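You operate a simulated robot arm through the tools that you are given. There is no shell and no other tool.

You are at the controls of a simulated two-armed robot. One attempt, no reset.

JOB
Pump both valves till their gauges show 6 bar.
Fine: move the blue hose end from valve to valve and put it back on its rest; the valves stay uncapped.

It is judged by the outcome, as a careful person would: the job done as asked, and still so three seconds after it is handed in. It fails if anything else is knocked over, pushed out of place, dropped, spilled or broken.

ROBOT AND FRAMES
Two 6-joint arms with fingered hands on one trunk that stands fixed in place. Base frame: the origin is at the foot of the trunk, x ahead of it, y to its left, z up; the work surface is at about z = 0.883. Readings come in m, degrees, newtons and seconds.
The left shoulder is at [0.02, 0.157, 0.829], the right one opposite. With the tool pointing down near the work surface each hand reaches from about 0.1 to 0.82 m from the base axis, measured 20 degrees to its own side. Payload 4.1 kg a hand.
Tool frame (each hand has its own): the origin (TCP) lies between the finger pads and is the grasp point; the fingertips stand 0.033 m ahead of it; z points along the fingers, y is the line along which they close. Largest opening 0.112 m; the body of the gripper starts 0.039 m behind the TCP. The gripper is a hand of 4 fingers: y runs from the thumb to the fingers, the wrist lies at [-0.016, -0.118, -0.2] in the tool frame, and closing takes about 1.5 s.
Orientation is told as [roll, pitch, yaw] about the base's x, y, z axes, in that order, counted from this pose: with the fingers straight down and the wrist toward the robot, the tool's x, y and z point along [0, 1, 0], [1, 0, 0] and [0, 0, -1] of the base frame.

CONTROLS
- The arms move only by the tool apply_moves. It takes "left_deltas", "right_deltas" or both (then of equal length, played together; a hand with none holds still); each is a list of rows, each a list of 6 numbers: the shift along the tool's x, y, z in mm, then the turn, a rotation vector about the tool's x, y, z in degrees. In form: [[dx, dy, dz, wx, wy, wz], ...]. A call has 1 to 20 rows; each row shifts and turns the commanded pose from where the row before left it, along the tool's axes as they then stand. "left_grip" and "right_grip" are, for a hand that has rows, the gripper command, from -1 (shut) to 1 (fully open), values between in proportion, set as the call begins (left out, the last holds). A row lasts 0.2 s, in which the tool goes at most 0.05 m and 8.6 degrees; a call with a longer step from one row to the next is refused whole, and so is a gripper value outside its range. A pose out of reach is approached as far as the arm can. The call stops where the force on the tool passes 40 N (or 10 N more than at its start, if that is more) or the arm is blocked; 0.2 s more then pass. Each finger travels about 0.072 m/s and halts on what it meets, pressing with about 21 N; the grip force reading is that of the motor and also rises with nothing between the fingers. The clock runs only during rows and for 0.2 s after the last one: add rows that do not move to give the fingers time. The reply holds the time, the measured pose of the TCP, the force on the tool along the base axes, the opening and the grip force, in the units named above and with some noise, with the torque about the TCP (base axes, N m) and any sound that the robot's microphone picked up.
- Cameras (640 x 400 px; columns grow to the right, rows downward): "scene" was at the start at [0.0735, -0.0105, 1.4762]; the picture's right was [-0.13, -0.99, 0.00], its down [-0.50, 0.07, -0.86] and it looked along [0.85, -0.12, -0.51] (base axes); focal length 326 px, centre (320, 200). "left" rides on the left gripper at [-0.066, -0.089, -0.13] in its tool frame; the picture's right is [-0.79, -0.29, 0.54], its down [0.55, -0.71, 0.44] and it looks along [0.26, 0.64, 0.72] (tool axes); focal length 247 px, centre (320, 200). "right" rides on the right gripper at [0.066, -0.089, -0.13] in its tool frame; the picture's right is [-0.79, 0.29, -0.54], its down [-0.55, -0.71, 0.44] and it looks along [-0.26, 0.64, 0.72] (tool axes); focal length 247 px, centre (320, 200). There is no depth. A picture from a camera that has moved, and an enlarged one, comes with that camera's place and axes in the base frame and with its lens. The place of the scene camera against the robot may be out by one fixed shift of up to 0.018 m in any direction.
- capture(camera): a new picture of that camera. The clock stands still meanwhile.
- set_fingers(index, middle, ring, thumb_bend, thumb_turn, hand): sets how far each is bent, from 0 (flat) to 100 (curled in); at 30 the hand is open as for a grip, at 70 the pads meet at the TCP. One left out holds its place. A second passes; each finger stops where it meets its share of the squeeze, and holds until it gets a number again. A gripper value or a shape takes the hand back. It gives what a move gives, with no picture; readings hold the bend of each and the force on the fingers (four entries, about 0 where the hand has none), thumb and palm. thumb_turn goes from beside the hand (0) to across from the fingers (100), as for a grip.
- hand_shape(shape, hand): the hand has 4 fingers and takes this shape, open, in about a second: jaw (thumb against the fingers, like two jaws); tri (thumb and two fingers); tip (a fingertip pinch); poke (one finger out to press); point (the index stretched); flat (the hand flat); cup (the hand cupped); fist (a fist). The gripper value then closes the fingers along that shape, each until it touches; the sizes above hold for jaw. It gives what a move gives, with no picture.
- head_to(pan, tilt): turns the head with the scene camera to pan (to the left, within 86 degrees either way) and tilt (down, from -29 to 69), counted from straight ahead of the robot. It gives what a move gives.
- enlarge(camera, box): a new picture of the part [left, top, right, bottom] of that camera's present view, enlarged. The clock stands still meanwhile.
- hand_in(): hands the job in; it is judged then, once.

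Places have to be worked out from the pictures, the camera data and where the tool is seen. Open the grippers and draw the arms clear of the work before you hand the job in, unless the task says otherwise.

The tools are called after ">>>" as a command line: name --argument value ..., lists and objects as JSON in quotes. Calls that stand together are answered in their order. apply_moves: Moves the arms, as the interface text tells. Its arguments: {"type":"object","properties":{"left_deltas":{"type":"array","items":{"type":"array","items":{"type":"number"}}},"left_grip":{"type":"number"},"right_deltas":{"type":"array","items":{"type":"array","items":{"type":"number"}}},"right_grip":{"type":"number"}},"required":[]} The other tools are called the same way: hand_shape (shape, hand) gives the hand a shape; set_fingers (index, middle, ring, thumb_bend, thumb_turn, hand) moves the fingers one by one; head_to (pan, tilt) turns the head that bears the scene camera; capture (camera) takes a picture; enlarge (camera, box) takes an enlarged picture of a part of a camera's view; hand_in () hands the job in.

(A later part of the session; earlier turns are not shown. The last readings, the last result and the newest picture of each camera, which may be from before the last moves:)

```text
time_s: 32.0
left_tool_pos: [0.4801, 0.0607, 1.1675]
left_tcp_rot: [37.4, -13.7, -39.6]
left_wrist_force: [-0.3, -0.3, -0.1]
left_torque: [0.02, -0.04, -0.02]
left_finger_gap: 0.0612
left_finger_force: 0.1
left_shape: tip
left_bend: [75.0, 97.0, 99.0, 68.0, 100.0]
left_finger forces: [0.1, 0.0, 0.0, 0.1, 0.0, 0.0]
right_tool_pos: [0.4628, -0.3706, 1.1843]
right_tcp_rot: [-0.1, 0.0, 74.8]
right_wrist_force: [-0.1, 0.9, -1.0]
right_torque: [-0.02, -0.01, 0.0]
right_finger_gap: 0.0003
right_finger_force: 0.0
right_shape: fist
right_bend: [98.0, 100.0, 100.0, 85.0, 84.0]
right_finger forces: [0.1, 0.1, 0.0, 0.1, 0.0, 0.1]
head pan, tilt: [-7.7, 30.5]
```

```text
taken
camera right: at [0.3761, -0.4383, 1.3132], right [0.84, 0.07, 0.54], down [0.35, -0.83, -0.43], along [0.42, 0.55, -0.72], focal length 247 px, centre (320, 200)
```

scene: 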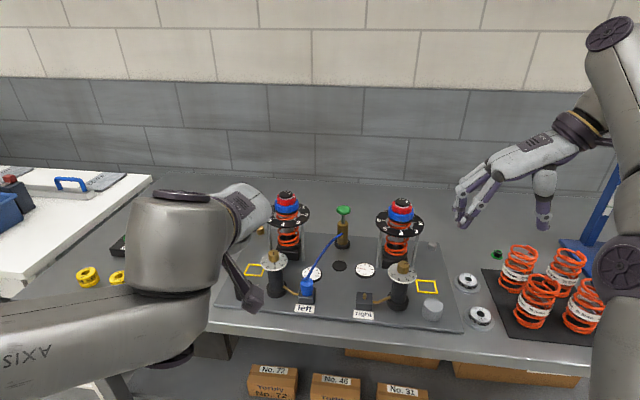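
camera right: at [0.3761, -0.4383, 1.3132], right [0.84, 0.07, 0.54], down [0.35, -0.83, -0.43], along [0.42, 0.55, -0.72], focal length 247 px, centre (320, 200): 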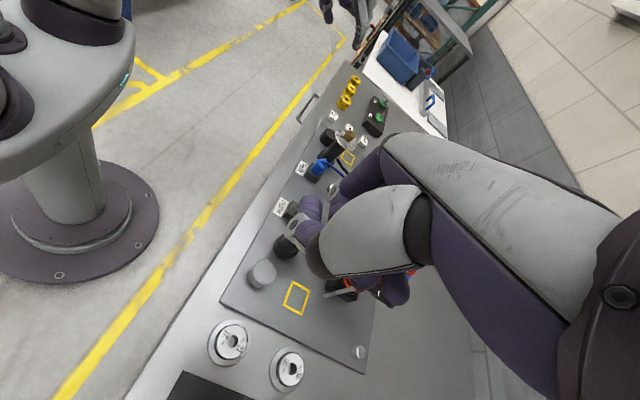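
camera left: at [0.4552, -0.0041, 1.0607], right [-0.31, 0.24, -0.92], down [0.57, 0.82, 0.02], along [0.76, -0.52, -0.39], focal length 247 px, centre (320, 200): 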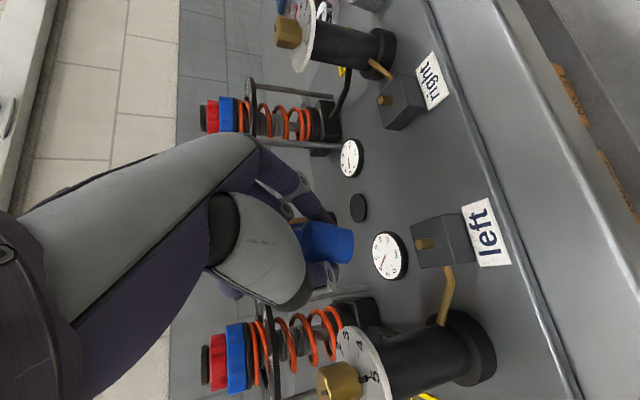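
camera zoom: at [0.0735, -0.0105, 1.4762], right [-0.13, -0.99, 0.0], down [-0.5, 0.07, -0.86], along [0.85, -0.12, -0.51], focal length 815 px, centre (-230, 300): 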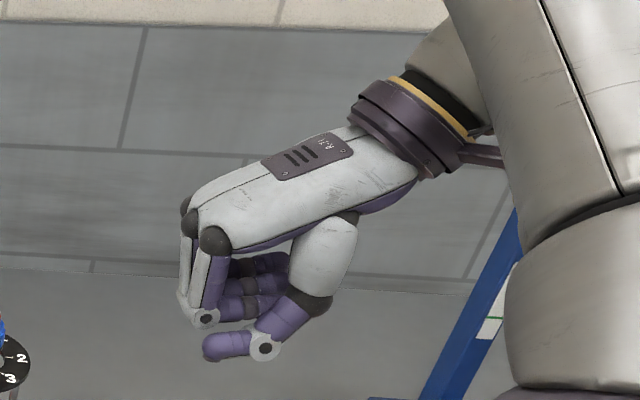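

In the fist the thumb hangs lowest, near the TCP. I look at the poke shape, meant for pressing, for comparison.

>>> hand_shape --hand "right" --shape "poke"

>>> enlarge --camera "scene" --box '[440, 80, 640, 240]'

>>> capture --camera "right"

```text
time_s: 32.9
left_tool_pos: [0.4805, 0.0598, 1.1674]
left_tcp_rot: [37.4, -13.7, -39.7]
left_wrist_force: [0.4, 0.5, 0.0]
left_torque: [-0.03, 0.0, -0.01]
left_finger_gap: 0.0615
left_finger_force: 0.0
left_shape: tip
left_bend: [75.0, 97.0, 99.0, 68.0, 100.0]
left_finger forces: [0.0, 0.0, 0.0, 0.1, 0.1, 0.1]
right_tool_pos: [0.4622, -0.3696, 1.1844]
right_tcp_rot: [-0.2, 0.0, 74.8]
right_wrist_force: [-0.4, 0.7, -0.7]
right_torque: [0.0, 0.01, -0.04]
right_finger_gap: 0.0001
right_finger_force: 0.1
right_shape: poke
right_bend: [70.0, 70.0, 99.0, 100.0, 88.0]
right_finger forces: [0.1, 0.1, 0.0, 0.0, 0.1, 0.0]
head pan, tilt: [-7.7, 30.5]
```

```text
2.50 times, centred on (540, 160) of scene
camera zoom: at [0.0735, -0.0105, 1.4762], right [-0.13, -0.99, 0.0], down [-0.5, 0.07, -0.86], along [0.85, -0.12, -0.51], focal length 815 px, centre (-230, 300)
```

zoom: 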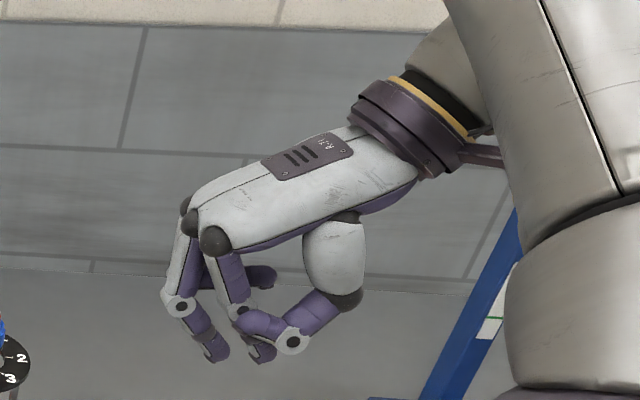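

```text
taken
camera right: at [0.3761, -0.4383, 1.3132], right [0.84, 0.07, 0.54], down [0.35, -0.83, -0.43], along [0.42, 0.55, -0.72], focal length 247 px, centre (320, 200)
```

right: 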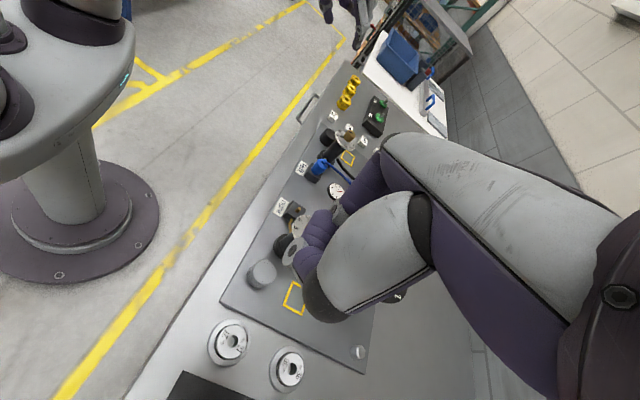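

Poke puts index and middle out. I'd rather press with thumb, index and middle together (tri, closed). I turn the right hand to face forward (yaw 0) and tilt the fingers 25° forward, closing the tri shape.

>>> hand_shape --hand "right" --shape "tri"

>>> apply_moves --right_deltas '[[0, 0, 0, 0, 0, 8.3], [0, 0, 0, 0, 0, 8.3], [0, 0, 0, 0, 0, 8.3], [0, 0, 0, 0, 0, 8.3], [0, 0, 0, 0, 0, 8.3], [0, 0, 0, 0, 0, 8.3], [0, 0, 0, 0, 0, 8.3], [0, 0, 0, 0, 0, 8.3], [0, 0, 0, 0, 0, 8.4], [0, 0, 0, -8.3, 0, 0], [0, 0, 0, -8.3, 0, 0], [0, 0, 0, -8.3, 0, 0]]' --right_grip -1

>>> capture --camera "scene"

>>> capture --camera "right"

```text
time_s: 33.8
left_tool_pos: [0.4807, 0.0603, 1.1676]
left_tcp_rot: [37.3, -13.7, -39.7]
left_wrist_force: [-0.9, -1.6, 0.0]
left_torque: [-0.02, 0.0, 0.01]
left_finger_gap: 0.061
left_finger_force: 0.1
left_shape: tip
left_bend: [75.0, 97.0, 99.0, 68.0, 100.0]
left_finger forces: [0.0, 0.1, 0.1, 0.1, 0.0, 0.0]
right_tool_pos: [0.4627, -0.3707, 1.1842]
right_tcp_rot: [-0.2, 0.0, 74.9]
right_wrist_force: [0.4, 0.5, -0.4]
right_torque: [0.0, 0.01, -0.03]
right_finger_gap: 0.1118
right_finger_force: 0.0
right_shape: tri
right_bend: [30.0, 30.0, 99.0, 30.0, 98.0]
right_finger forces: [0.0, 0.0, 0.0, 0.0, 0.0, 0.0]
head pan, tilt: [-7.7, 30.5]
```

```text
time_s: 36.4
left_tool_pos: [0.4799, 0.0595, 1.1674]
left_tcp_rot: [37.3, -13.8, -39.7]
left_wrist_force: [0.5, 0.4, -0.3]
left_torque: [0.02, 0.01, 0.03]
left_finger_gap: 0.061
left_finger_force: 0.0
left_shape: tip
left_bend: [75.0, 97.0, 99.0, 68.0, 100.0]
left_finger forces: [0.0, 0.1, 0.0, 0.0, 0.0, 0.1]
right_tool_pos: [0.4615, -0.3703, 1.1846]
right_tcp_rot: [0.0, -25.0, 0.2]
right_wrist_force: [0.9, 0.5, -0.1]
right_torque: [-0.01, 0.0, -0.01]
right_finger_gap: 0.0
right_finger_force: 21.0
right_shape: tri
right_bend: [70.0, 70.0, 100.0, 49.0, 100.0]
right_finger forces: [0.0, 0.0, 0.0, 0.0, 0.0, 0.1]
head pan, tilt: [-7.7, 30.5]
```

```text
taken
```

scene: 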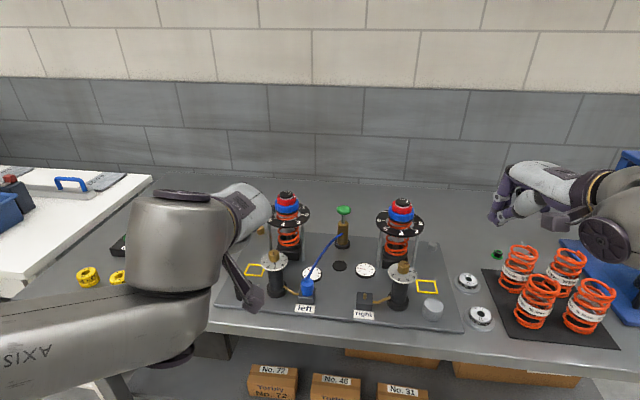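

```text
taken
camera right: at [0.3274, -0.3043, 1.2635], right [0.03, -0.79, 0.61], down [-0.46, -0.55, -0.69], along [0.89, -0.26, -0.38], focal length 247 px, centre (320, 200)
```

right: 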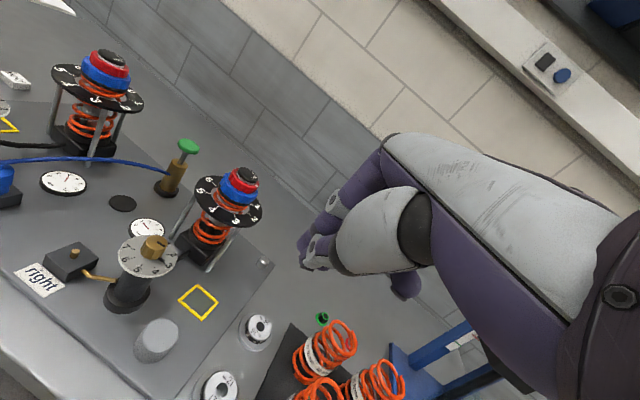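

The closed tri tips sit at the expected point ahead of the TCP. I move the right hand left to the pump's line, then forward and down to just before and above the green knob.

>>> apply_moves --right_deltas '[[39.4, 0, 0, 0, 0, 0], [39.4, 0, 0, 0, 0, 0], [39.4, 0, 0, 0, 0, 0], [39.4, 0, 0, 0, 0, 0], [39.4, 0, 0, 0, 0, 0], [0, 31.3, 24.1, 0, 0, 0], [0, 31.3, 24.1, 0, 0, 0], [0, 31.3, 24.1, 0, 0, 0], [0, 31.3, 24.1, 0, 0, 0], [0, 31.3, 24.1, 0, 0, 0], [0, 31.3, 24.1, 0, 0, 0], [0, 31.3, 24.1, 0, 0, 0]]'

>>> capture --camera "right"

>>> capture --camera "scene"

>>> capture --camera "left"

```text
time_s: 39.0
left_tool_pos: [0.4805, 0.0599, 1.1674]
left_tcp_rot: [37.3, -13.8, -39.7]
left_wrist_force: [-1.1, 0.5, 0.9]
left_torque: [0.01, -0.02, -0.03]
left_finger_gap: 0.0612
left_finger_force: 0.0
left_shape: tip
left_bend: [75.0, 97.0, 99.0, 68.0, 100.0]
left_finger forces: [0.0, 0.0, 0.0, 0.0, 0.0, 0.0]
right_tool_pos: [0.7321, -0.1734, 1.124]
right_tcp_rot: [0.0, -25.0, 0.1]
right_wrist_force: [-0.5, 0.0, -0.2]
right_torque: [0.02, 0.02, -0.02]
right_finger_gap: 0.0
right_finger_force: 21.3
right_shape: tri
right_bend: [70.0, 70.0, 100.0, 49.0, 100.0]
right_finger forces: [0.0, 0.0, 0.1, 0.1, 0.0, 0.0]
head pan, tilt: [-7.7, 30.5]
```

```text
taken
camera right: at [0.5969, -0.107, 1.2034], right [0.03, -0.79, 0.61], down [-0.46, -0.55, -0.69], along [0.89, -0.26, -0.38], focal length 247 px, centre (320, 200)
```

right: 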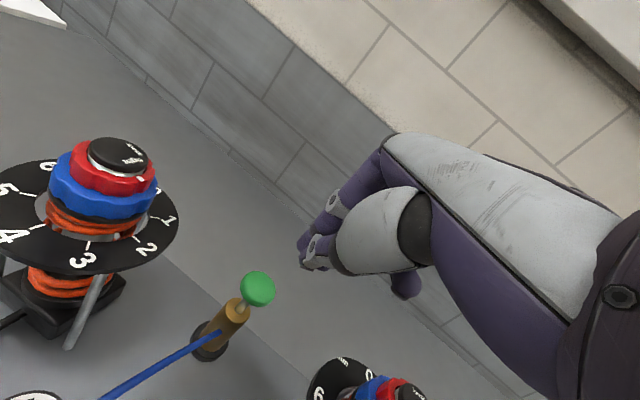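

```text
taken
```

scene: 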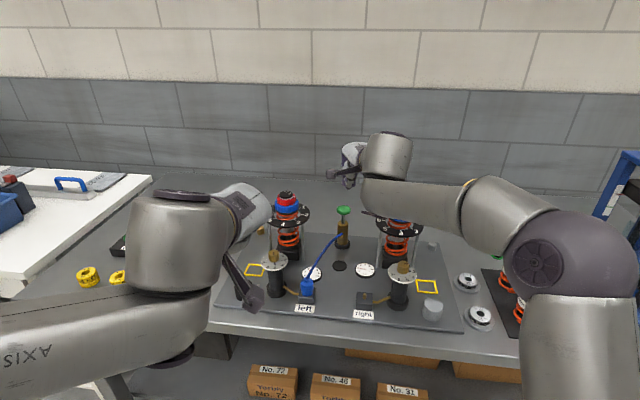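

```text
taken
camera left: at [0.3176, 0.0241, 1.208], right [-0.24, -0.19, -0.95], down [-0.08, 0.98, -0.18], along [0.97, 0.03, -0.25], focal length 247 px, centre (320, 200)
```

left: 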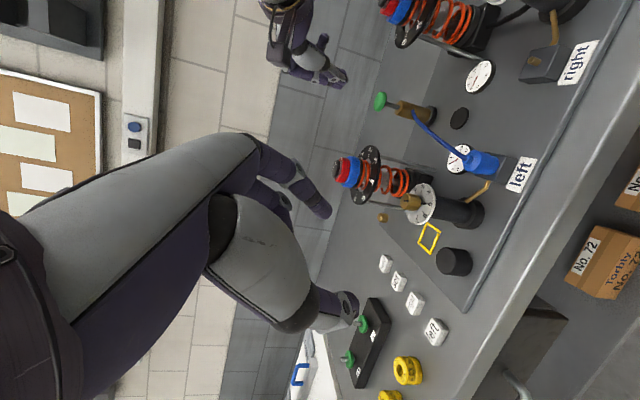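

The right forearm passes near the right damper in the picture. I enlarge to make sure it is not touching it.

>>> enlarge --camera "scene" --box '[320, 120, 500, 280]'

>>> enlarge --camera "left" --box '[240, 0, 560, 200]'

>>> enlarge --camera "right" --box '[180, 200, 440, 400]'

```text
2.50 times, centred on (410, 200) of scene
camera zoom: at [0.073, -0.0106, 1.4762], right [-0.13, -0.99, 0.0], down [-0.5, 0.07, -0.86], along [0.85, -0.12, -0.51], focal length 815 px, centre (95, 200)
```

zoom: 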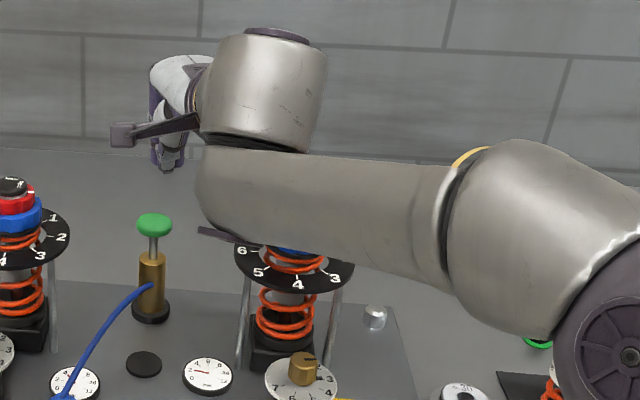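

```text
2.00 times, centred on (400, 100) of left
camera zoom: at [0.3176, 0.0241, 1.208], right [-0.24, -0.19, -0.95], down [-0.08, 0.98, -0.18], along [0.97, 0.03, -0.25], focal length 494 px, centre (160, 400)
```

zoom: 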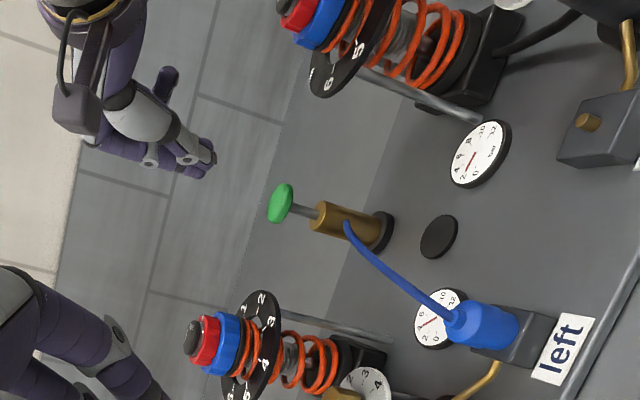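

```text
2.00 times, centred on (310, 300) of right
camera zoom: at [0.5969, -0.107, 1.2034], right [0.03, -0.79, 0.61], down [-0.46, -0.55, -0.69], along [0.89, -0.26, -0.38], focal length 494 px, centre (340, 0)
```

zoom: 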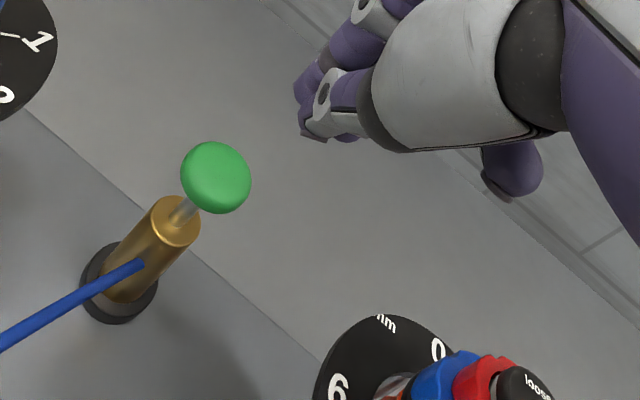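

No contact: the damper top is clear in both other views. The knob's centre computes to (0.7765, -0.172, 1.006) from two cameras. I move the closed fingertips to about 12 mm above the knob.

>>> apply_moves --right_deltas '[[4.1, -0.5, 25.1, 0, 0, 0], [4.1, -0.5, 25.1, 0, 0, 0], [4.1, -0.5, 25.1, 0, 0, 0], [0, 0, 0, 0, 0, 0]]'

>>> enlarge --camera "right" --box '[220, 180, 400, 320]'

>>> enlarge --camera "left" --box '[320, 40, 520, 200]'

>>> enlarge --camera "scene" --box '[290, 120, 500, 290]'

```text
time_s: 40.0
left_tool_pos: [0.4801, 0.0613, 1.1678]
left_tcp_rot: [37.4, -13.7, -39.7]
left_wrist_force: [0.4, 0.5, -0.3]
left_torque: [-0.02, 0.02, -0.04]
left_finger_gap: 0.0615
left_finger_force: 0.1
left_shape: tip
left_bend: [75.0, 97.0, 99.0, 68.0, 100.0]
left_finger forces: [0.0, 0.0, 0.0, 0.0, 0.0, 0.0]
right_tool_pos: [0.7626, -0.1602, 1.0562]
right_tcp_rot: [0.0, -24.9, 0.2]
right_wrist_force: [0.8, 0.7, -0.2]
right_torque: [0.0, -0.01, 0.01]
right_finger_gap: 0.0003
right_finger_force: 20.8
right_shape: tri
right_bend: [70.0, 70.0, 100.0, 49.0, 100.0]
right_finger forces: [0.1, 0.1, 0.1, 0.1, 0.1, 0.0]
head pan, tilt: [-7.7, 30.5]
```

```text
2.86 times, centred on (310, 250) of right
camera zoom: at [0.6278, -0.0938, 1.1342], right [0.03, -0.79, 0.61], down [-0.46, -0.55, -0.69], along [0.89, -0.26, -0.38], focal length 706 px, centre (349, 57)
```

zoom: 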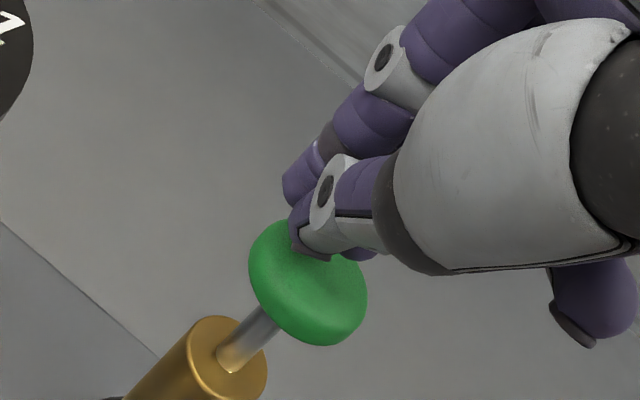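

```text
2.50 times, centred on (420, 120) of left
camera zoom: at [0.318, 0.0242, 1.2079], right [-0.24, -0.19, -0.95], down [-0.08, 0.98, -0.18], along [0.97, 0.03, -0.25], focal length 617 px, centre (70, 400)
```

zoom: 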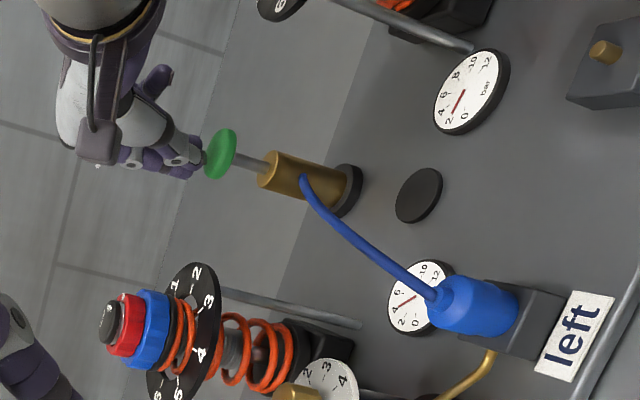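

```text
2.35 times, centred on (395, 205) of scene
camera zoom: at [0.0735, -0.0104, 1.4762], right [-0.13, -0.99, 0.0], down [-0.5, 0.07, -0.86], along [0.85, -0.12, -0.51], focal length 767 px, centre (144, 188)
```

zoom: 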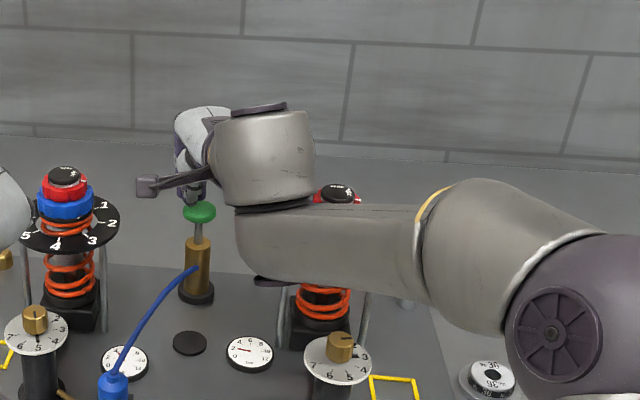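

The thumb tip is lowest and over the knob, about 12 mm off its centre. I shift it toward the centre and begin pressing down in small steps.

>>> apply_moves --right_deltas '[[-6, 3.6, 1.7, 0, 0, 0], [0, -1.69, 3.63, 0, 0, 0], [0, -1.69, 3.63, 0, 0, 0], [0, -1.69, 3.63, 0, 0, 0], [0, 0, 0, 0, 0, 0]]'

>>> enlarge --camera "right" --box '[220, 180, 400, 320]'

```text
time_s: 41.2
left_tool_pos: [0.4815, 0.0598, 1.1674]
left_tcp_rot: [37.3, -13.7, -39.7]
left_wrist_force: [0.3, 0.5, -0.2]
left_torque: [0.03, 0.02, -0.02]
left_finger_gap: 0.061
left_finger_force: 0.0
left_shape: tip
left_bend: [75.0, 97.0, 99.0, 68.0, 100.0]
left_finger forces: [0.0, 0.1, 0.0, 0.1, 0.0, 0.0]
right_tool_pos: [0.7664, -0.1675, 1.0442]
right_tcp_rot: [0.0, -24.9, 0.1]
right_wrist_force: [1.4, 1.1, 1.6]
right_torque: [0.04, -0.02, -0.01]
right_finger_gap: 0.0
right_finger_force: 21.3
right_shape: tri
right_bend: [70.0, 70.0, 100.0, 49.0, 100.0]
right_finger forces: [0.0, 0.1, 0.0, 0.1, 0.0, 0.0]
head pan, tilt: [-7.7, 30.5]
```

```text
2.86 times, centred on (310, 250) of right
camera zoom: at [0.6311, -0.1006, 1.1225], right [0.03, -0.79, 0.61], down [-0.46, -0.55, -0.69], along [0.89, -0.26, -0.38], focal length 706 px, centre (349, 57)
```

zoom: 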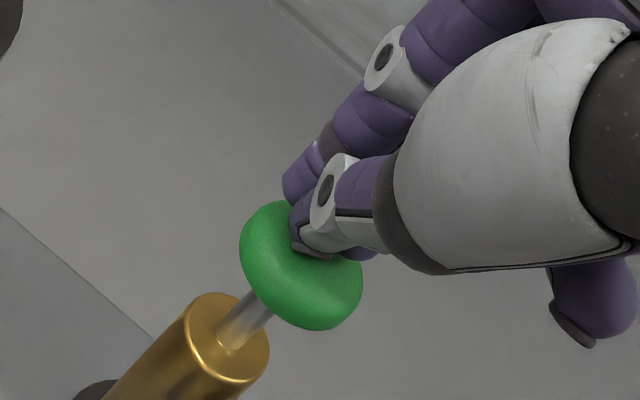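

Contact is just beginning (1.6 N). I press down 16 mm more in 4 mm steps.

>>> apply_moves --right_deltas '[[0, -1.69, 3.63, 0, 0, 0], [0, -1.69, 3.63, 0, 0, 0], [0, -1.69, 3.63, 0, 0, 0], [0, -1.69, 3.63, 0, 0, 0]]'

>>> enlarge --camera "right" --box '[220, 180, 400, 320]'

>>> enlarge --camera "left" --box '[320, 40, 520, 200]'

```text
time_s: 42.2
left_tool_pos: [0.48, 0.0604, 1.1685]
left_tcp_rot: [37.4, -13.7, -39.8]
left_wrist_force: [0.4, 0.2, -0.1]
left_torque: [0.02, 0.0, 0.03]
left_finger_gap: 0.0613
left_finger_force: 0.0
left_shape: tip
left_bend: [75.0, 97.0, 99.0, 68.0, 100.0]
left_finger forces: [0.0, 0.1, 0.1, 0.0, 0.0, 0.0]
right_tool_pos: [0.7663, -0.1659, 1.027]
right_tcp_rot: [-0.1, -24.9, 0.1]
right_wrist_force: [-1.6, -0.4, 5.0]
right_torque: [0.0, 0.01, -0.01]
right_finger_gap: 0.0001
right_finger_force: 21.5
right_shape: tri
right_bend: [70.0, 70.0, 100.0, 49.0, 100.0]
right_finger forces: [0.0, 0.0, 0.0, 0.0, 0.0, 0.1]
head pan, tilt: [-7.7, 30.5]
```

```text
2.86 times, centred on (310, 250) of right
camera zoom: at [0.631, -0.1, 1.1067], right [0.03, -0.79, 0.61], down [-0.46, -0.55, -0.69], along [0.89, -0.26, -0.38], focal length 706 px, centre (349, 57)
```

zoom: 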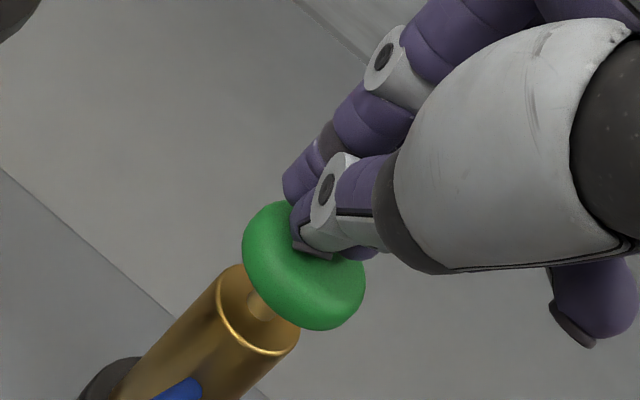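

```text
2.50 times, centred on (420, 120) of left
camera zoom: at [0.3179, 0.0243, 1.208], right [-0.24, -0.19, -0.95], down [-0.08, 0.98, -0.18], along [0.97, 0.03, -0.25], focal length 617 px, centre (70, 400)
```

zoom: 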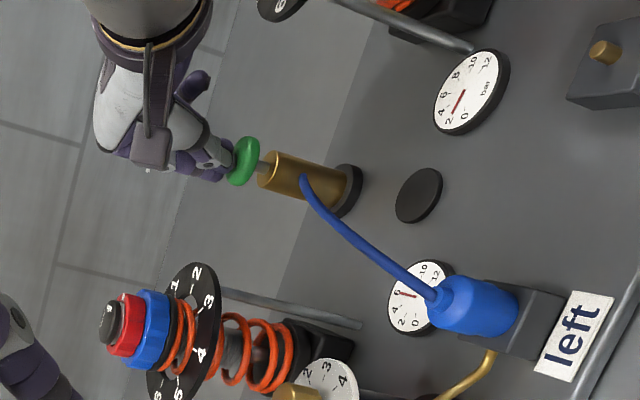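

The knob moves down easily (5 N) and the left gauge needle moves already. I zoom on the left gauge before pressing further.

>>> enlarge --camera "left" --box '[430, 120, 530, 190]'

>>> enlarge --camera "scene" --box '[295, 255, 335, 290]'

```text
5.71 times, centred on (480, 155) of left
camera zoom: at [0.3179, 0.0243, 1.208], right [-0.24, -0.19, -0.95], down [-0.08, 0.98, -0.18], along [0.97, 0.03, -0.25], focal length 1411 px, centre (-594, 457)
```

zoom: 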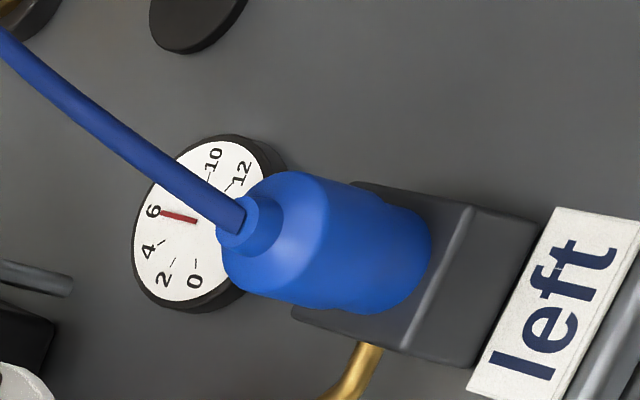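

```text
11.43 times, centred on (315, 272) of scene
camera zoom: at [0.0733, -0.0104, 1.4762], right [-0.13, -0.99, 0.0], down [-0.5, 0.07, -0.86], along [0.85, -0.12, -0.51], focal length 3727 px, centre (377, -629)
```

zoom: 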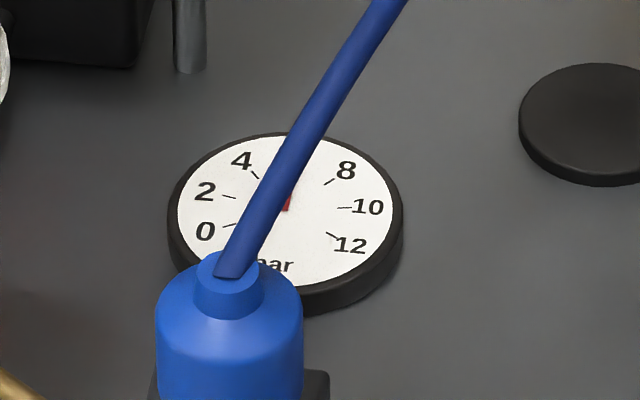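

The needle now seems at about 6. I stop pressing and enlarge as far as possible to read it precisely.

>>> enlarge --camera "left" --box '[450, 140, 490, 176]'

>>> enlarge --camera "scene" --box '[305, 262, 325, 282]'

>>> capture --camera "right"

```text
11.11 times, centred on (470, 158) of left
camera zoom: at [0.3179, 0.0243, 1.208], right [-0.24, -0.19, -0.95], down [-0.08, 0.98, -0.18], along [0.97, 0.03, -0.25], focal length 2744 px, centre (-1347, 667)
```

zoom: 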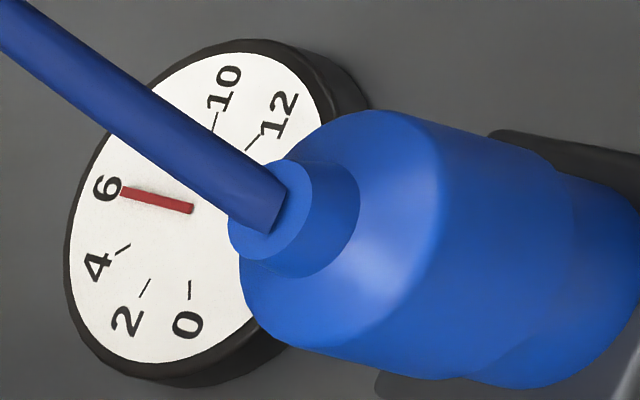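

```text
16.00 times, centred on (315, 272) of scene
camera zoom: at [0.0733, -0.0104, 1.4762], right [-0.13, -0.99, 0.0], down [-0.5, 0.07, -0.86], along [0.85, -0.12, -0.51], focal length 5218 px, centre (400, -952)
```

zoom: 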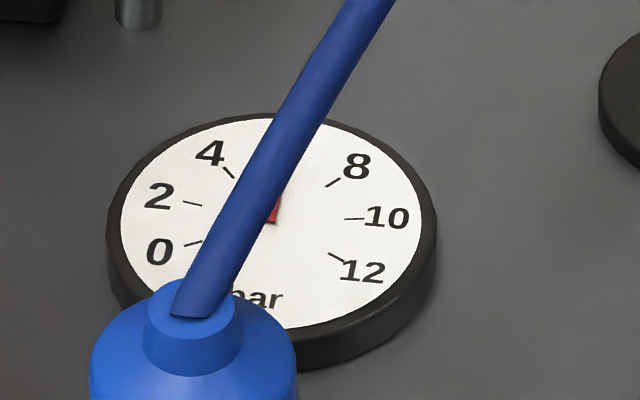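

```text
taken
camera right: at [0.631, -0.1, 1.1067], right [0.03, -0.79, 0.61], down [-0.46, -0.55, -0.69], along [0.89, -0.26, -0.38], focal length 247 px, centre (320, 200)
```

right: 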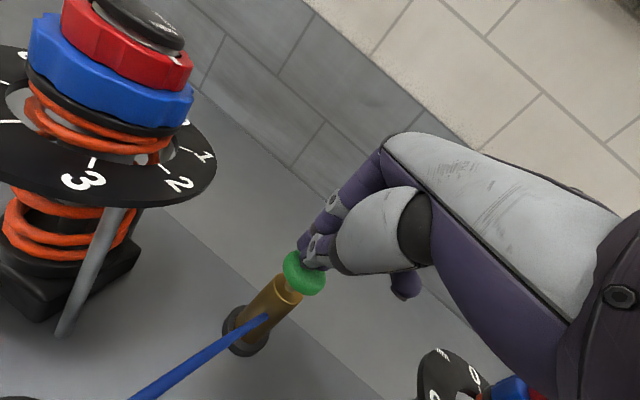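

By geometry the needle is at about 5.9 bar (the 6 tick just above the needle tip). I zoom right in on the needle tip to compare it with the 6 tick.

>>> enlarge --camera "left" --box '[454, 148, 474, 166]'

>>> enlarge --camera "left" --box '[490, 50, 530, 90]'

```text
16.00 times, centred on (464, 157) of left
camera zoom: at [0.3179, 0.0243, 1.208], right [-0.24, -0.19, -0.95], down [-0.08, 0.98, -0.18], along [0.97, 0.03, -0.25], focal length 3952 px, centre (-1984, 888)
```

zoom: 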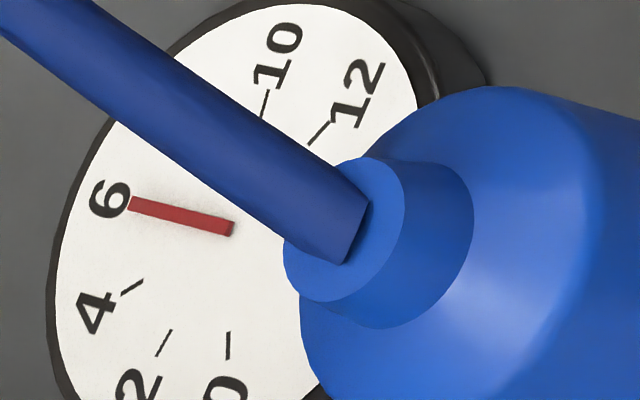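

```text
10.00 times, centred on (510, 70) of left
camera zoom: at [0.3179, 0.0243, 1.208], right [-0.24, -0.19, -0.95], down [-0.08, 0.98, -0.18], along [0.97, 0.03, -0.25], focal length 2470 px, centre (-1580, 1500)
```

zoom: 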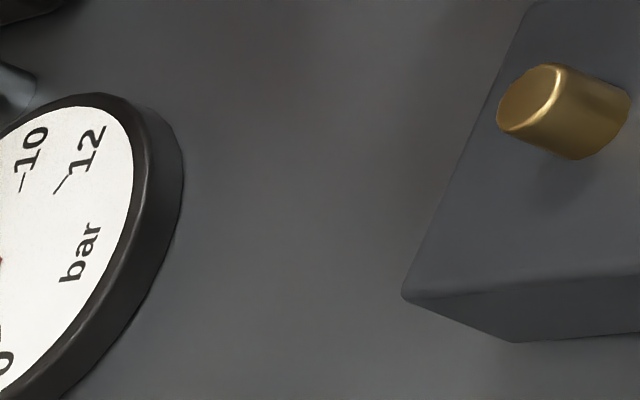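

I read about 5.93 bar, roughly 0.12 bar per mm of stroke. I press a further 0.6 mm and re-read.

>>> apply_moves --right_deltas '[[0, -0.25, 0.54, 0, 0, 0], [0, 0, 0, 0, 0, 0]]'

>>> enlarge --camera "left" --box '[454, 148, 474, 166]'

```text
time_s: 42.8
left_tool_pos: [0.48, 0.0614, 1.1679]
left_tcp_rot: [37.4, -13.7, -39.7]
left_wrist_force: [0.5, -0.6, -1.0]
left_torque: [-0.01, -0.01, 0.0]
left_finger_gap: 0.0613
left_finger_force: 0.1
left_shape: tip
left_bend: [75.0, 97.0, 99.0, 68.0, 100.0]
left_finger forces: [0.0, 0.0, 0.1, 0.1, 0.0, 0.0]
right_tool_pos: [0.7658, -0.1666, 1.0268]
right_tcp_rot: [0.0, -24.9, 0.1]
right_wrist_force: [-0.8, -0.3, 6.4]
right_torque: [0.0, 0.01, 0.02]
right_finger_gap: 0.0
right_finger_force: 21.4
right_shape: tri
right_bend: [70.0, 70.0, 100.0, 49.0, 100.0]
right_finger forces: [0.0, 0.1, 0.1, 0.0, 0.0, 0.0]
head pan, tilt: [-7.7, 30.5]
```

```text
16.00 times, centred on (464, 157) of left
camera zoom: at [0.3179, 0.0243, 1.208], right [-0.24, -0.19, -0.95], down [-0.08, 0.98, -0.18], along [0.97, 0.03, -0.25], focal length 3952 px, centre (-1984, 888)
```

zoom: 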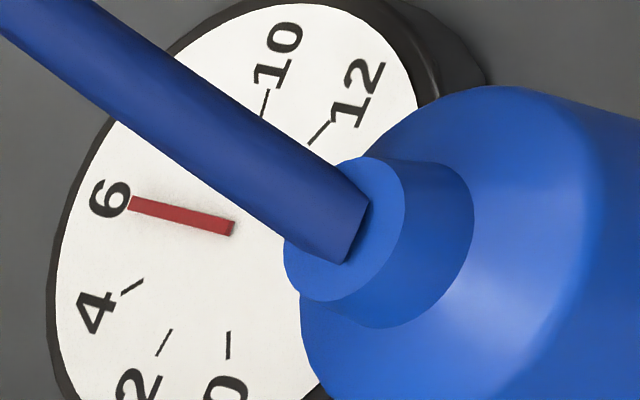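

The needle did not visibly change and points at the 6 mark. I lift the right hand off the knob and check that the gauge holds and whether the knob comes back up.

>>> apply_moves --right_deltas '[[0, 1.69, -3.63, 0, 0, 0], [0, 1.69, -3.63, 0, 0, 0], [0, 1.69, -3.63, 0, 0, 0], [0, 3.4, -7.2, 0, 0, 0], [0, 3.4, -7.2, 0, 0, 0], [0, 3.4, -7.2, 0, 0, 0]]'

>>> enlarge --camera "left" --box '[454, 148, 474, 166]'

>>> enlarge --camera "left" --box '[320, 40, 520, 200]'

```text
time_s: 44.2
left_tool_pos: [0.4794, 0.0604, 1.1671]
left_tcp_rot: [37.3, -13.7, -39.7]
left_wrist_force: [-0.4, -0.4, 0.0]
left_torque: [0.01, -0.01, -0.01]
left_finger_gap: 0.0613
left_finger_force: 0.0
left_shape: tip
left_bend: [75.0, 97.0, 99.0, 68.0, 100.0]
left_finger forces: [0.0, 0.0, 0.0, 0.1, 0.0, 0.1]
right_tool_pos: [0.7675, -0.1657, 1.062]
right_tcp_rot: [-0.1, -24.9, 0.2]
right_wrist_force: [0.1, 1.0, 0.1]
right_torque: [0.0, 0.01, 0.01]
right_finger_gap: 0.0001
right_finger_force: 20.7
right_shape: tri
right_bend: [70.0, 70.0, 100.0, 49.0, 100.0]
right_finger forces: [0.0, 0.0, 0.0, 0.0, 0.0, 0.0]
head pan, tilt: [-7.7, 30.5]
```

```text
16.00 times, centred on (464, 157) of left
camera zoom: at [0.3181, 0.0242, 1.2079], right [-0.24, -0.19, -0.95], down [-0.08, 0.98, -0.18], along [0.97, 0.03, -0.25], focal length 3952 px, centre (-1984, 888)
```

zoom: 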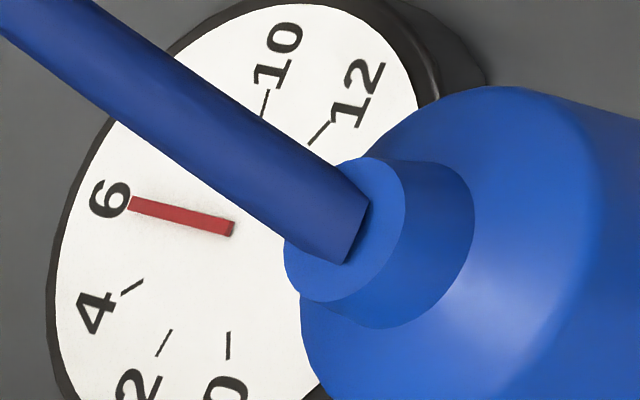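

```text
2.50 times, centred on (420, 120) of left
camera zoom: at [0.3181, 0.0242, 1.2079], right [-0.24, -0.19, -0.95], down [-0.08, 0.98, -0.18], along [0.97, 0.03, -0.25], focal length 617 px, centre (70, 400)
```

zoom: 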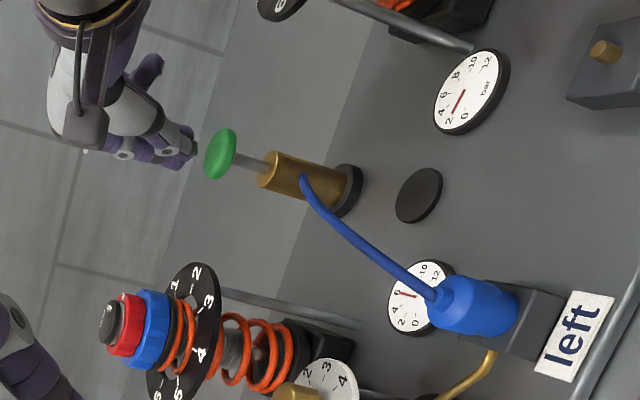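

The knob springs back and the gauge holds at the 6 mark (I measure about 5.94 bar). I now withdraw the right hand up, back and to the right so the left hand can fetch the hose end.

>>> apply_moves --right_deltas '[[0, 12.7, -27.2, 0, 0, 0], [0, 12.7, -27.2, 0, 0, 0], [0, -31.3, -24.1, 0, 0, 0], [0, -31.3, -24.1, 0, 0, 0], [0, -31.3, -24.1, 0, 0, 0], [0, -31.3, -24.1, 0, 0, 0], [0, -31.3, -24.1, 0, 0, 0], [0, -31.3, -24.1, 0, 0, 0], [0, -31.3, -24.1, 0, 0, 0], [-42, 0, 0, 0, 0, 0], [-42, 0, 0, 0, 0, 0], [-42, 0, 0, 0, 0, 0], [-42, 0, 0, 0, 0, 0], [-42, 0, 0, 0, 0, 0], [-42, 0, 0, 0, 0, 0]]'

>>> capture --camera "scene"

>>> capture --camera "right"

```text
time_s: 47.4
left_tool_pos: [0.4808, 0.0616, 1.1675]
left_tcp_rot: [37.3, -13.7, -39.7]
left_wrist_force: [-0.2, -0.3, 0.2]
left_torque: [-0.04, 0.0, -0.03]
left_finger_gap: 0.0611
left_finger_force: 0.1
left_shape: tip
left_bend: [75.0, 97.0, 99.0, 68.0, 100.0]
left_finger forces: [0.1, 0.0, 0.1, 0.1, 0.1, 0.1]
right_tool_pos: [0.4969, -0.4207, 1.1838]
right_tcp_rot: [0.0, -24.9, 0.1]
right_wrist_force: [0.5, 1.5, -0.4]
right_torque: [0.0, -0.01, -0.01]
right_finger_gap: 0.0002
right_finger_force: 20.7
right_shape: tri
right_bend: [70.0, 70.0, 100.0, 49.0, 100.0]
right_finger forces: [0.1, 0.0, 0.0, 0.0, 0.0, 0.0]
head pan, tilt: [-7.7, 30.5]
```

```text
taken
```

scene: 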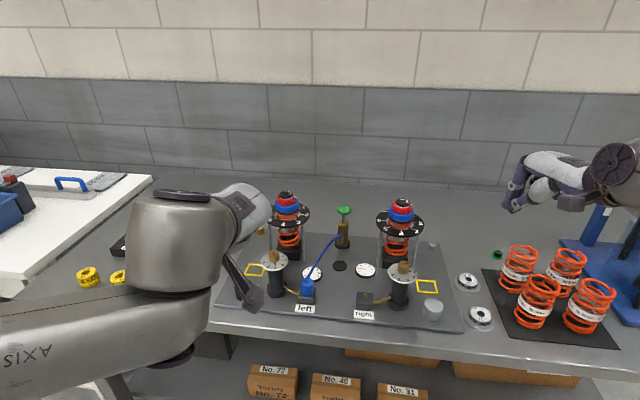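

```text
taken
camera right: at [0.3621, -0.3539, 1.2622], right [0.03, -0.79, 0.61], down [-0.46, -0.55, -0.69], along [0.89, -0.26, -0.38], focal length 247 px, centre (320, 200)
```

right: 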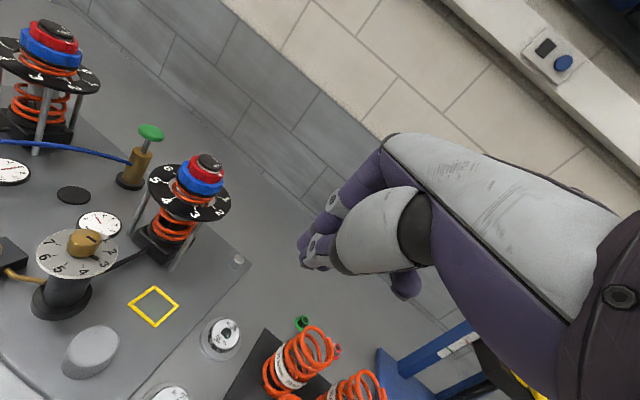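

The left gauge is visible unobstructed from the right camera; I read it again from this angle.

>>> enlarge --camera "right" --box '[0, 155, 36, 190]'

>>> enlarge --camera "right" --box '[76, 204, 126, 242]'

```text
11.43 times, centred on (18, 172) of right
camera zoom: at [0.3621, -0.3539, 1.2622], right [0.03, -0.79, 0.61], down [-0.46, -0.55, -0.69], along [0.89, -0.26, -0.38], focal length 2823 px, centre (3771, 514)
```

zoom: 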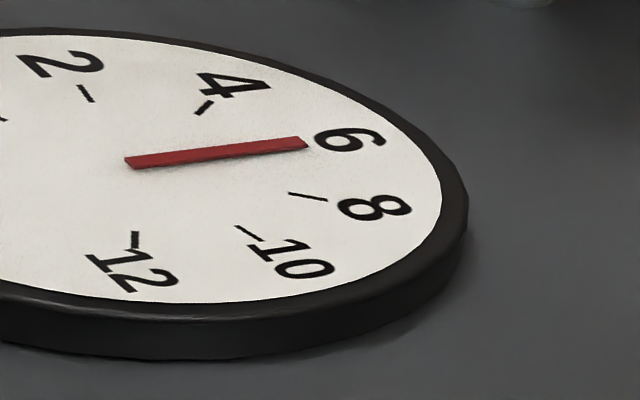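

```text
10.53 times, centred on (101, 223) of right
camera zoom: at [0.3621, -0.3539, 1.2622], right [0.03, -0.79, 0.61], down [-0.46, -0.55, -0.69], along [0.89, -0.26, -0.38], focal length 2600 px, centre (2625, -42)
```

zoom: 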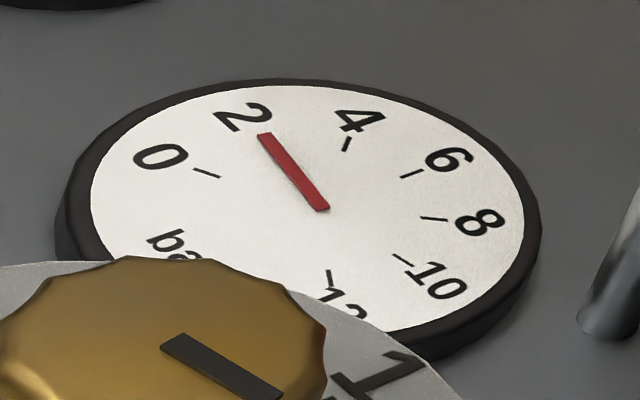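

Both views average to about 6.0 bar on the left; the right gauge reads about 1.95. I retrace the left hand's path back toward the hose end.

>>> apply_moves --left_deltas '[[-17.2, 26.1, -5.1, 0, 0, 0], [-17.2, 26.1, -5.1, 0, 0, 0], [-17.2, 26.1, -5.1, 0, 0, 0], [-17.2, 26.1, -5.1, 0, 0, 0], [-17.2, 26.1, -5.1, 0, 0, 0], [-17.7, -7.1, 23.2, 0, 0, 0], [-17.7, -7.1, 23.2, 0, 0, 0], [-17.7, -7.1, 23.2, 0, 0, 0], [-17.7, -7.1, 23.2, 0, 0, 0], [-17.7, -7.1, 23.2, 0, 0, 0], [0, 0, 20, 0, 0, 0], [0, 0, 20, 0, 0, 0]]'

>>> capture --camera "left"

>>> capture --camera "scene"

```text
time_s: 50.0
left_tool_pos: [0.5527, -0.0766, 0.9869]
left_tcp_rot: [37.4, -13.7, -39.7]
left_wrist_force: [0.2, 0.0, -0.1]
left_torque: [-0.02, -0.01, 0.0]
left_finger_gap: 0.0611
left_finger_force: 0.1
left_shape: tip
left_bend: [75.0, 97.0, 99.0, 68.0, 100.0]
left_finger forces: [0.0, 0.2, 0.1, 0.0, 0.0, 0.0]
right_tool_pos: [0.4972, -0.4199, 1.1827]
right_tcp_rot: [0.0, -24.9, 0.1]
right_wrist_force: [0.1, -0.9, -0.2]
right_torque: [0.0, -0.01, 0.01]
right_finger_gap: 0.0
right_finger_force: 21.0
right_shape: tri
right_bend: [70.0, 70.0, 100.0, 49.0, 100.0]
right_finger forces: [0.0, 0.1, 0.1, 0.0, 0.0, 0.0]
head pan, tilt: [-7.7, 30.5]
```

```text
taken
camera left: at [0.3893, -0.1116, 1.0267], right [-0.24, -0.19, -0.95], down [-0.08, 0.98, -0.18], along [0.97, 0.03, -0.25], focal length 247 px, centre (320, 200)
```

left: 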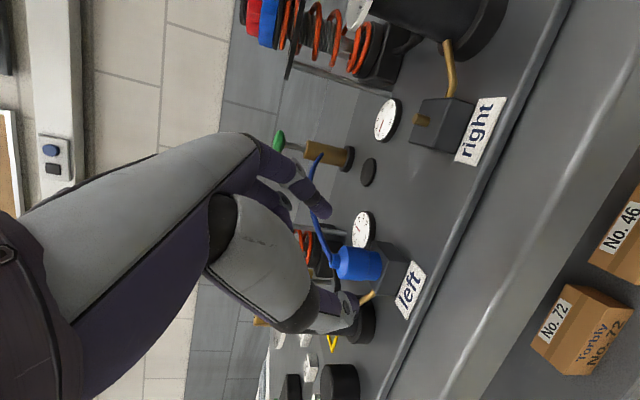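

```text
taken
```

scene: 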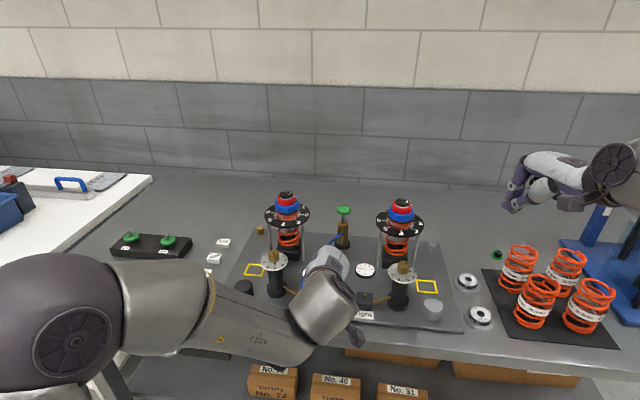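

The hose end still stands on the valve. I advance along the finger axis around it, first 45 mm.

>>> apply_moves --left_deltas '[[0.4, 0, 15, 0, 0, 0], [0.4, 0, 15, 0, 0, 0], [0.4, 0, 15, 0, 0, 0]]'

>>> enlarge --camera "left" --box '[240, 160, 440, 320]'

```text
time_s: 50.8
left_tool_pos: [0.5756, -0.0568, 0.9517]
left_tcp_rot: [37.3, -13.7, -39.8]
left_wrist_force: [-0.4, 0.1, -0.7]
left_torque: [0.03, -0.02, 0.0]
left_finger_gap: 0.0612
left_finger_force: 0.0
left_shape: tip
left_bend: [75.0, 97.0, 99.0, 68.0, 100.0]
left_finger forces: [0.1, 0.1, 0.0, 0.0, 0.0, 0.0]
right_tool_pos: [0.4967, -0.4199, 1.1822]
right_tcp_rot: [-0.1, -25.0, 0.1]
right_wrist_force: [-0.6, 0.0, 1.0]
right_torque: [0.01, -0.01, 0.04]
right_finger_gap: 0.0
right_finger_force: 20.9
right_shape: tri
right_bend: [70.0, 70.0, 100.0, 49.0, 100.0]
right_finger forces: [0.0, 0.1, 0.1, 0.0, 0.0, 0.0]
head pan, tilt: [-7.7, 30.5]
```

```text
2.50 times, centred on (340, 240) of left
camera zoom: at [0.4135, -0.0947, 0.9928], right [-0.24, -0.19, -0.95], down [-0.08, 0.98, -0.18], along [0.97, 0.03, -0.25], focal length 617 px, centre (270, 100)
```

zoom: 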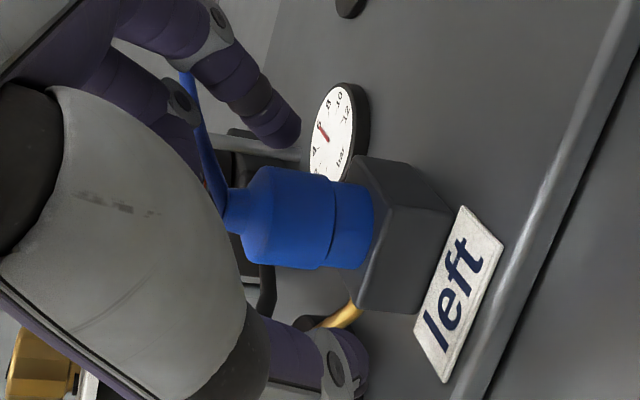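

I advance the last 14 mm and close the pinch on the hose end.

>>> apply_moves --left_deltas '[[0, 0.5, 7, 0, 0, 0], [0, 0.5, 7, 0, 0, 0], [0, 0, 0, 0, 0, 0]]'

>>> enlarge --camera "left" --box '[240, 160, 440, 320]'

```text
time_s: 51.6
left_tool_pos: [0.5844, -0.0537, 0.941]
left_tcp_rot: [37.4, -13.7, -39.7]
left_wrist_force: [-0.9, -0.5, -0.1]
left_torque: [-0.02, -0.02, 0.0]
left_finger_gap: 0.0614
left_finger_force: 0.0
left_shape: tip
left_bend: [75.0, 97.0, 99.0, 68.0, 100.0]
left_finger forces: [0.0, 0.0, 0.0, 0.0, 0.0, 0.0]
right_tool_pos: [0.498, -0.4211, 1.1828]
right_tcp_rot: [-0.1, -24.9, 0.1]
right_wrist_force: [-0.5, 0.5, -0.8]
right_torque: [0.0, -0.01, -0.05]
right_finger_gap: 0.0002
right_finger_force: 21.5
right_shape: tri
right_bend: [70.0, 70.0, 100.0, 49.0, 100.0]
right_finger forces: [0.0, 0.1, 0.0, 0.1, 0.0, 0.1]
head pan, tilt: [-7.7, 30.5]
```

```text
2.50 times, centred on (340, 240) of left
camera zoom: at [0.4221, -0.0905, 0.9822], right [-0.24, -0.19, -0.95], down [-0.08, 0.98, -0.18], along [0.97, 0.03, -0.25], focal length 617 px, centre (270, 100)
```

zoom: 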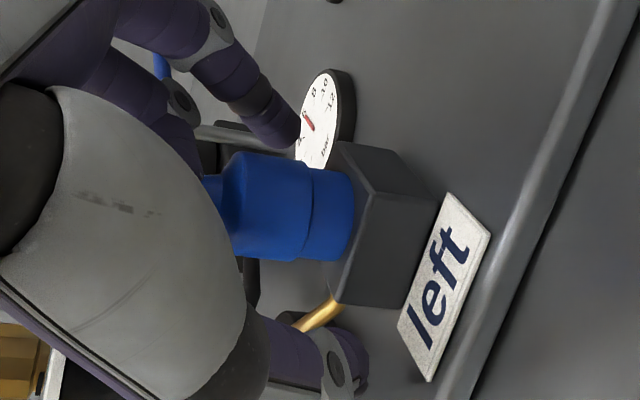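

Well placed around the body with no contact. I close the pinch.

>>> apply_moves --left_deltas '[[0, 0, 0, 0, 0, 0], [0, 0, 0, 0, 0, 0], [0, 0, 0, 0, 0, 0], [0, 0, 0, 0, 0, 0], [0, 0, 0, 0, 0, 0], [0, 0, 0, 0, 0, 0]]' --left_grip -1

>>> enlarge --camera "left" --box '[240, 160, 440, 320]'

```text
time_s: 53.0
left_tool_pos: [0.5842, -0.0552, 0.9417]
left_tcp_rot: [37.5, -13.8, -39.7]
left_wrist_force: [1.0, -0.2, 4.3]
left_torque: [-0.02, -0.15, 0.0]
left_finger_gap: 0.0204
left_finger_force: 20.8
left_shape: tip
left_bend: [71.0, 98.0, 100.0, 75.0, 100.0]
left_finger forces: [20.9, 3.0, 0.0, 0.1, 13.7, 0.0]
right_tool_pos: [0.4959, -0.4206, 1.1831]
right_tcp_rot: [0.0, -24.9, 0.1]
right_wrist_force: [0.6, 0.3, 0.1]
right_torque: [0.02, 0.03, -0.03]
right_finger_gap: 0.0001
right_finger_force: 20.7
right_shape: tri
right_bend: [70.0, 70.0, 100.0, 49.0, 100.0]
right_finger forces: [0.0, 0.1, 0.0, 0.1, 0.0, 0.1]
head pan, tilt: [-7.7, 30.5]
```

```text
2.50 times, centred on (340, 240) of left
camera zoom: at [0.4222, -0.0907, 0.9825], right [-0.24, -0.19, -0.95], down [-0.08, 0.98, -0.18], along [0.97, 0.03, -0.25], focal length 617 px, centre (270, 100)
```

zoom: 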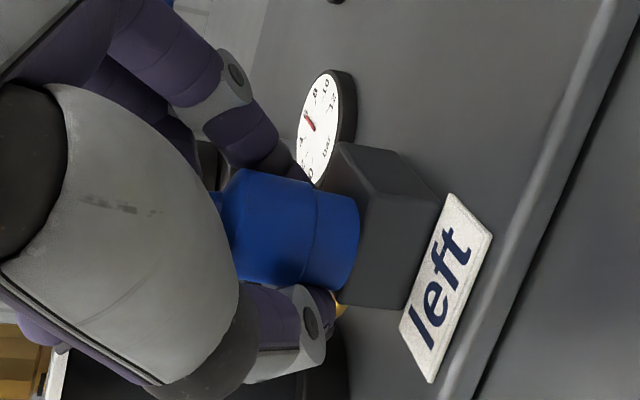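

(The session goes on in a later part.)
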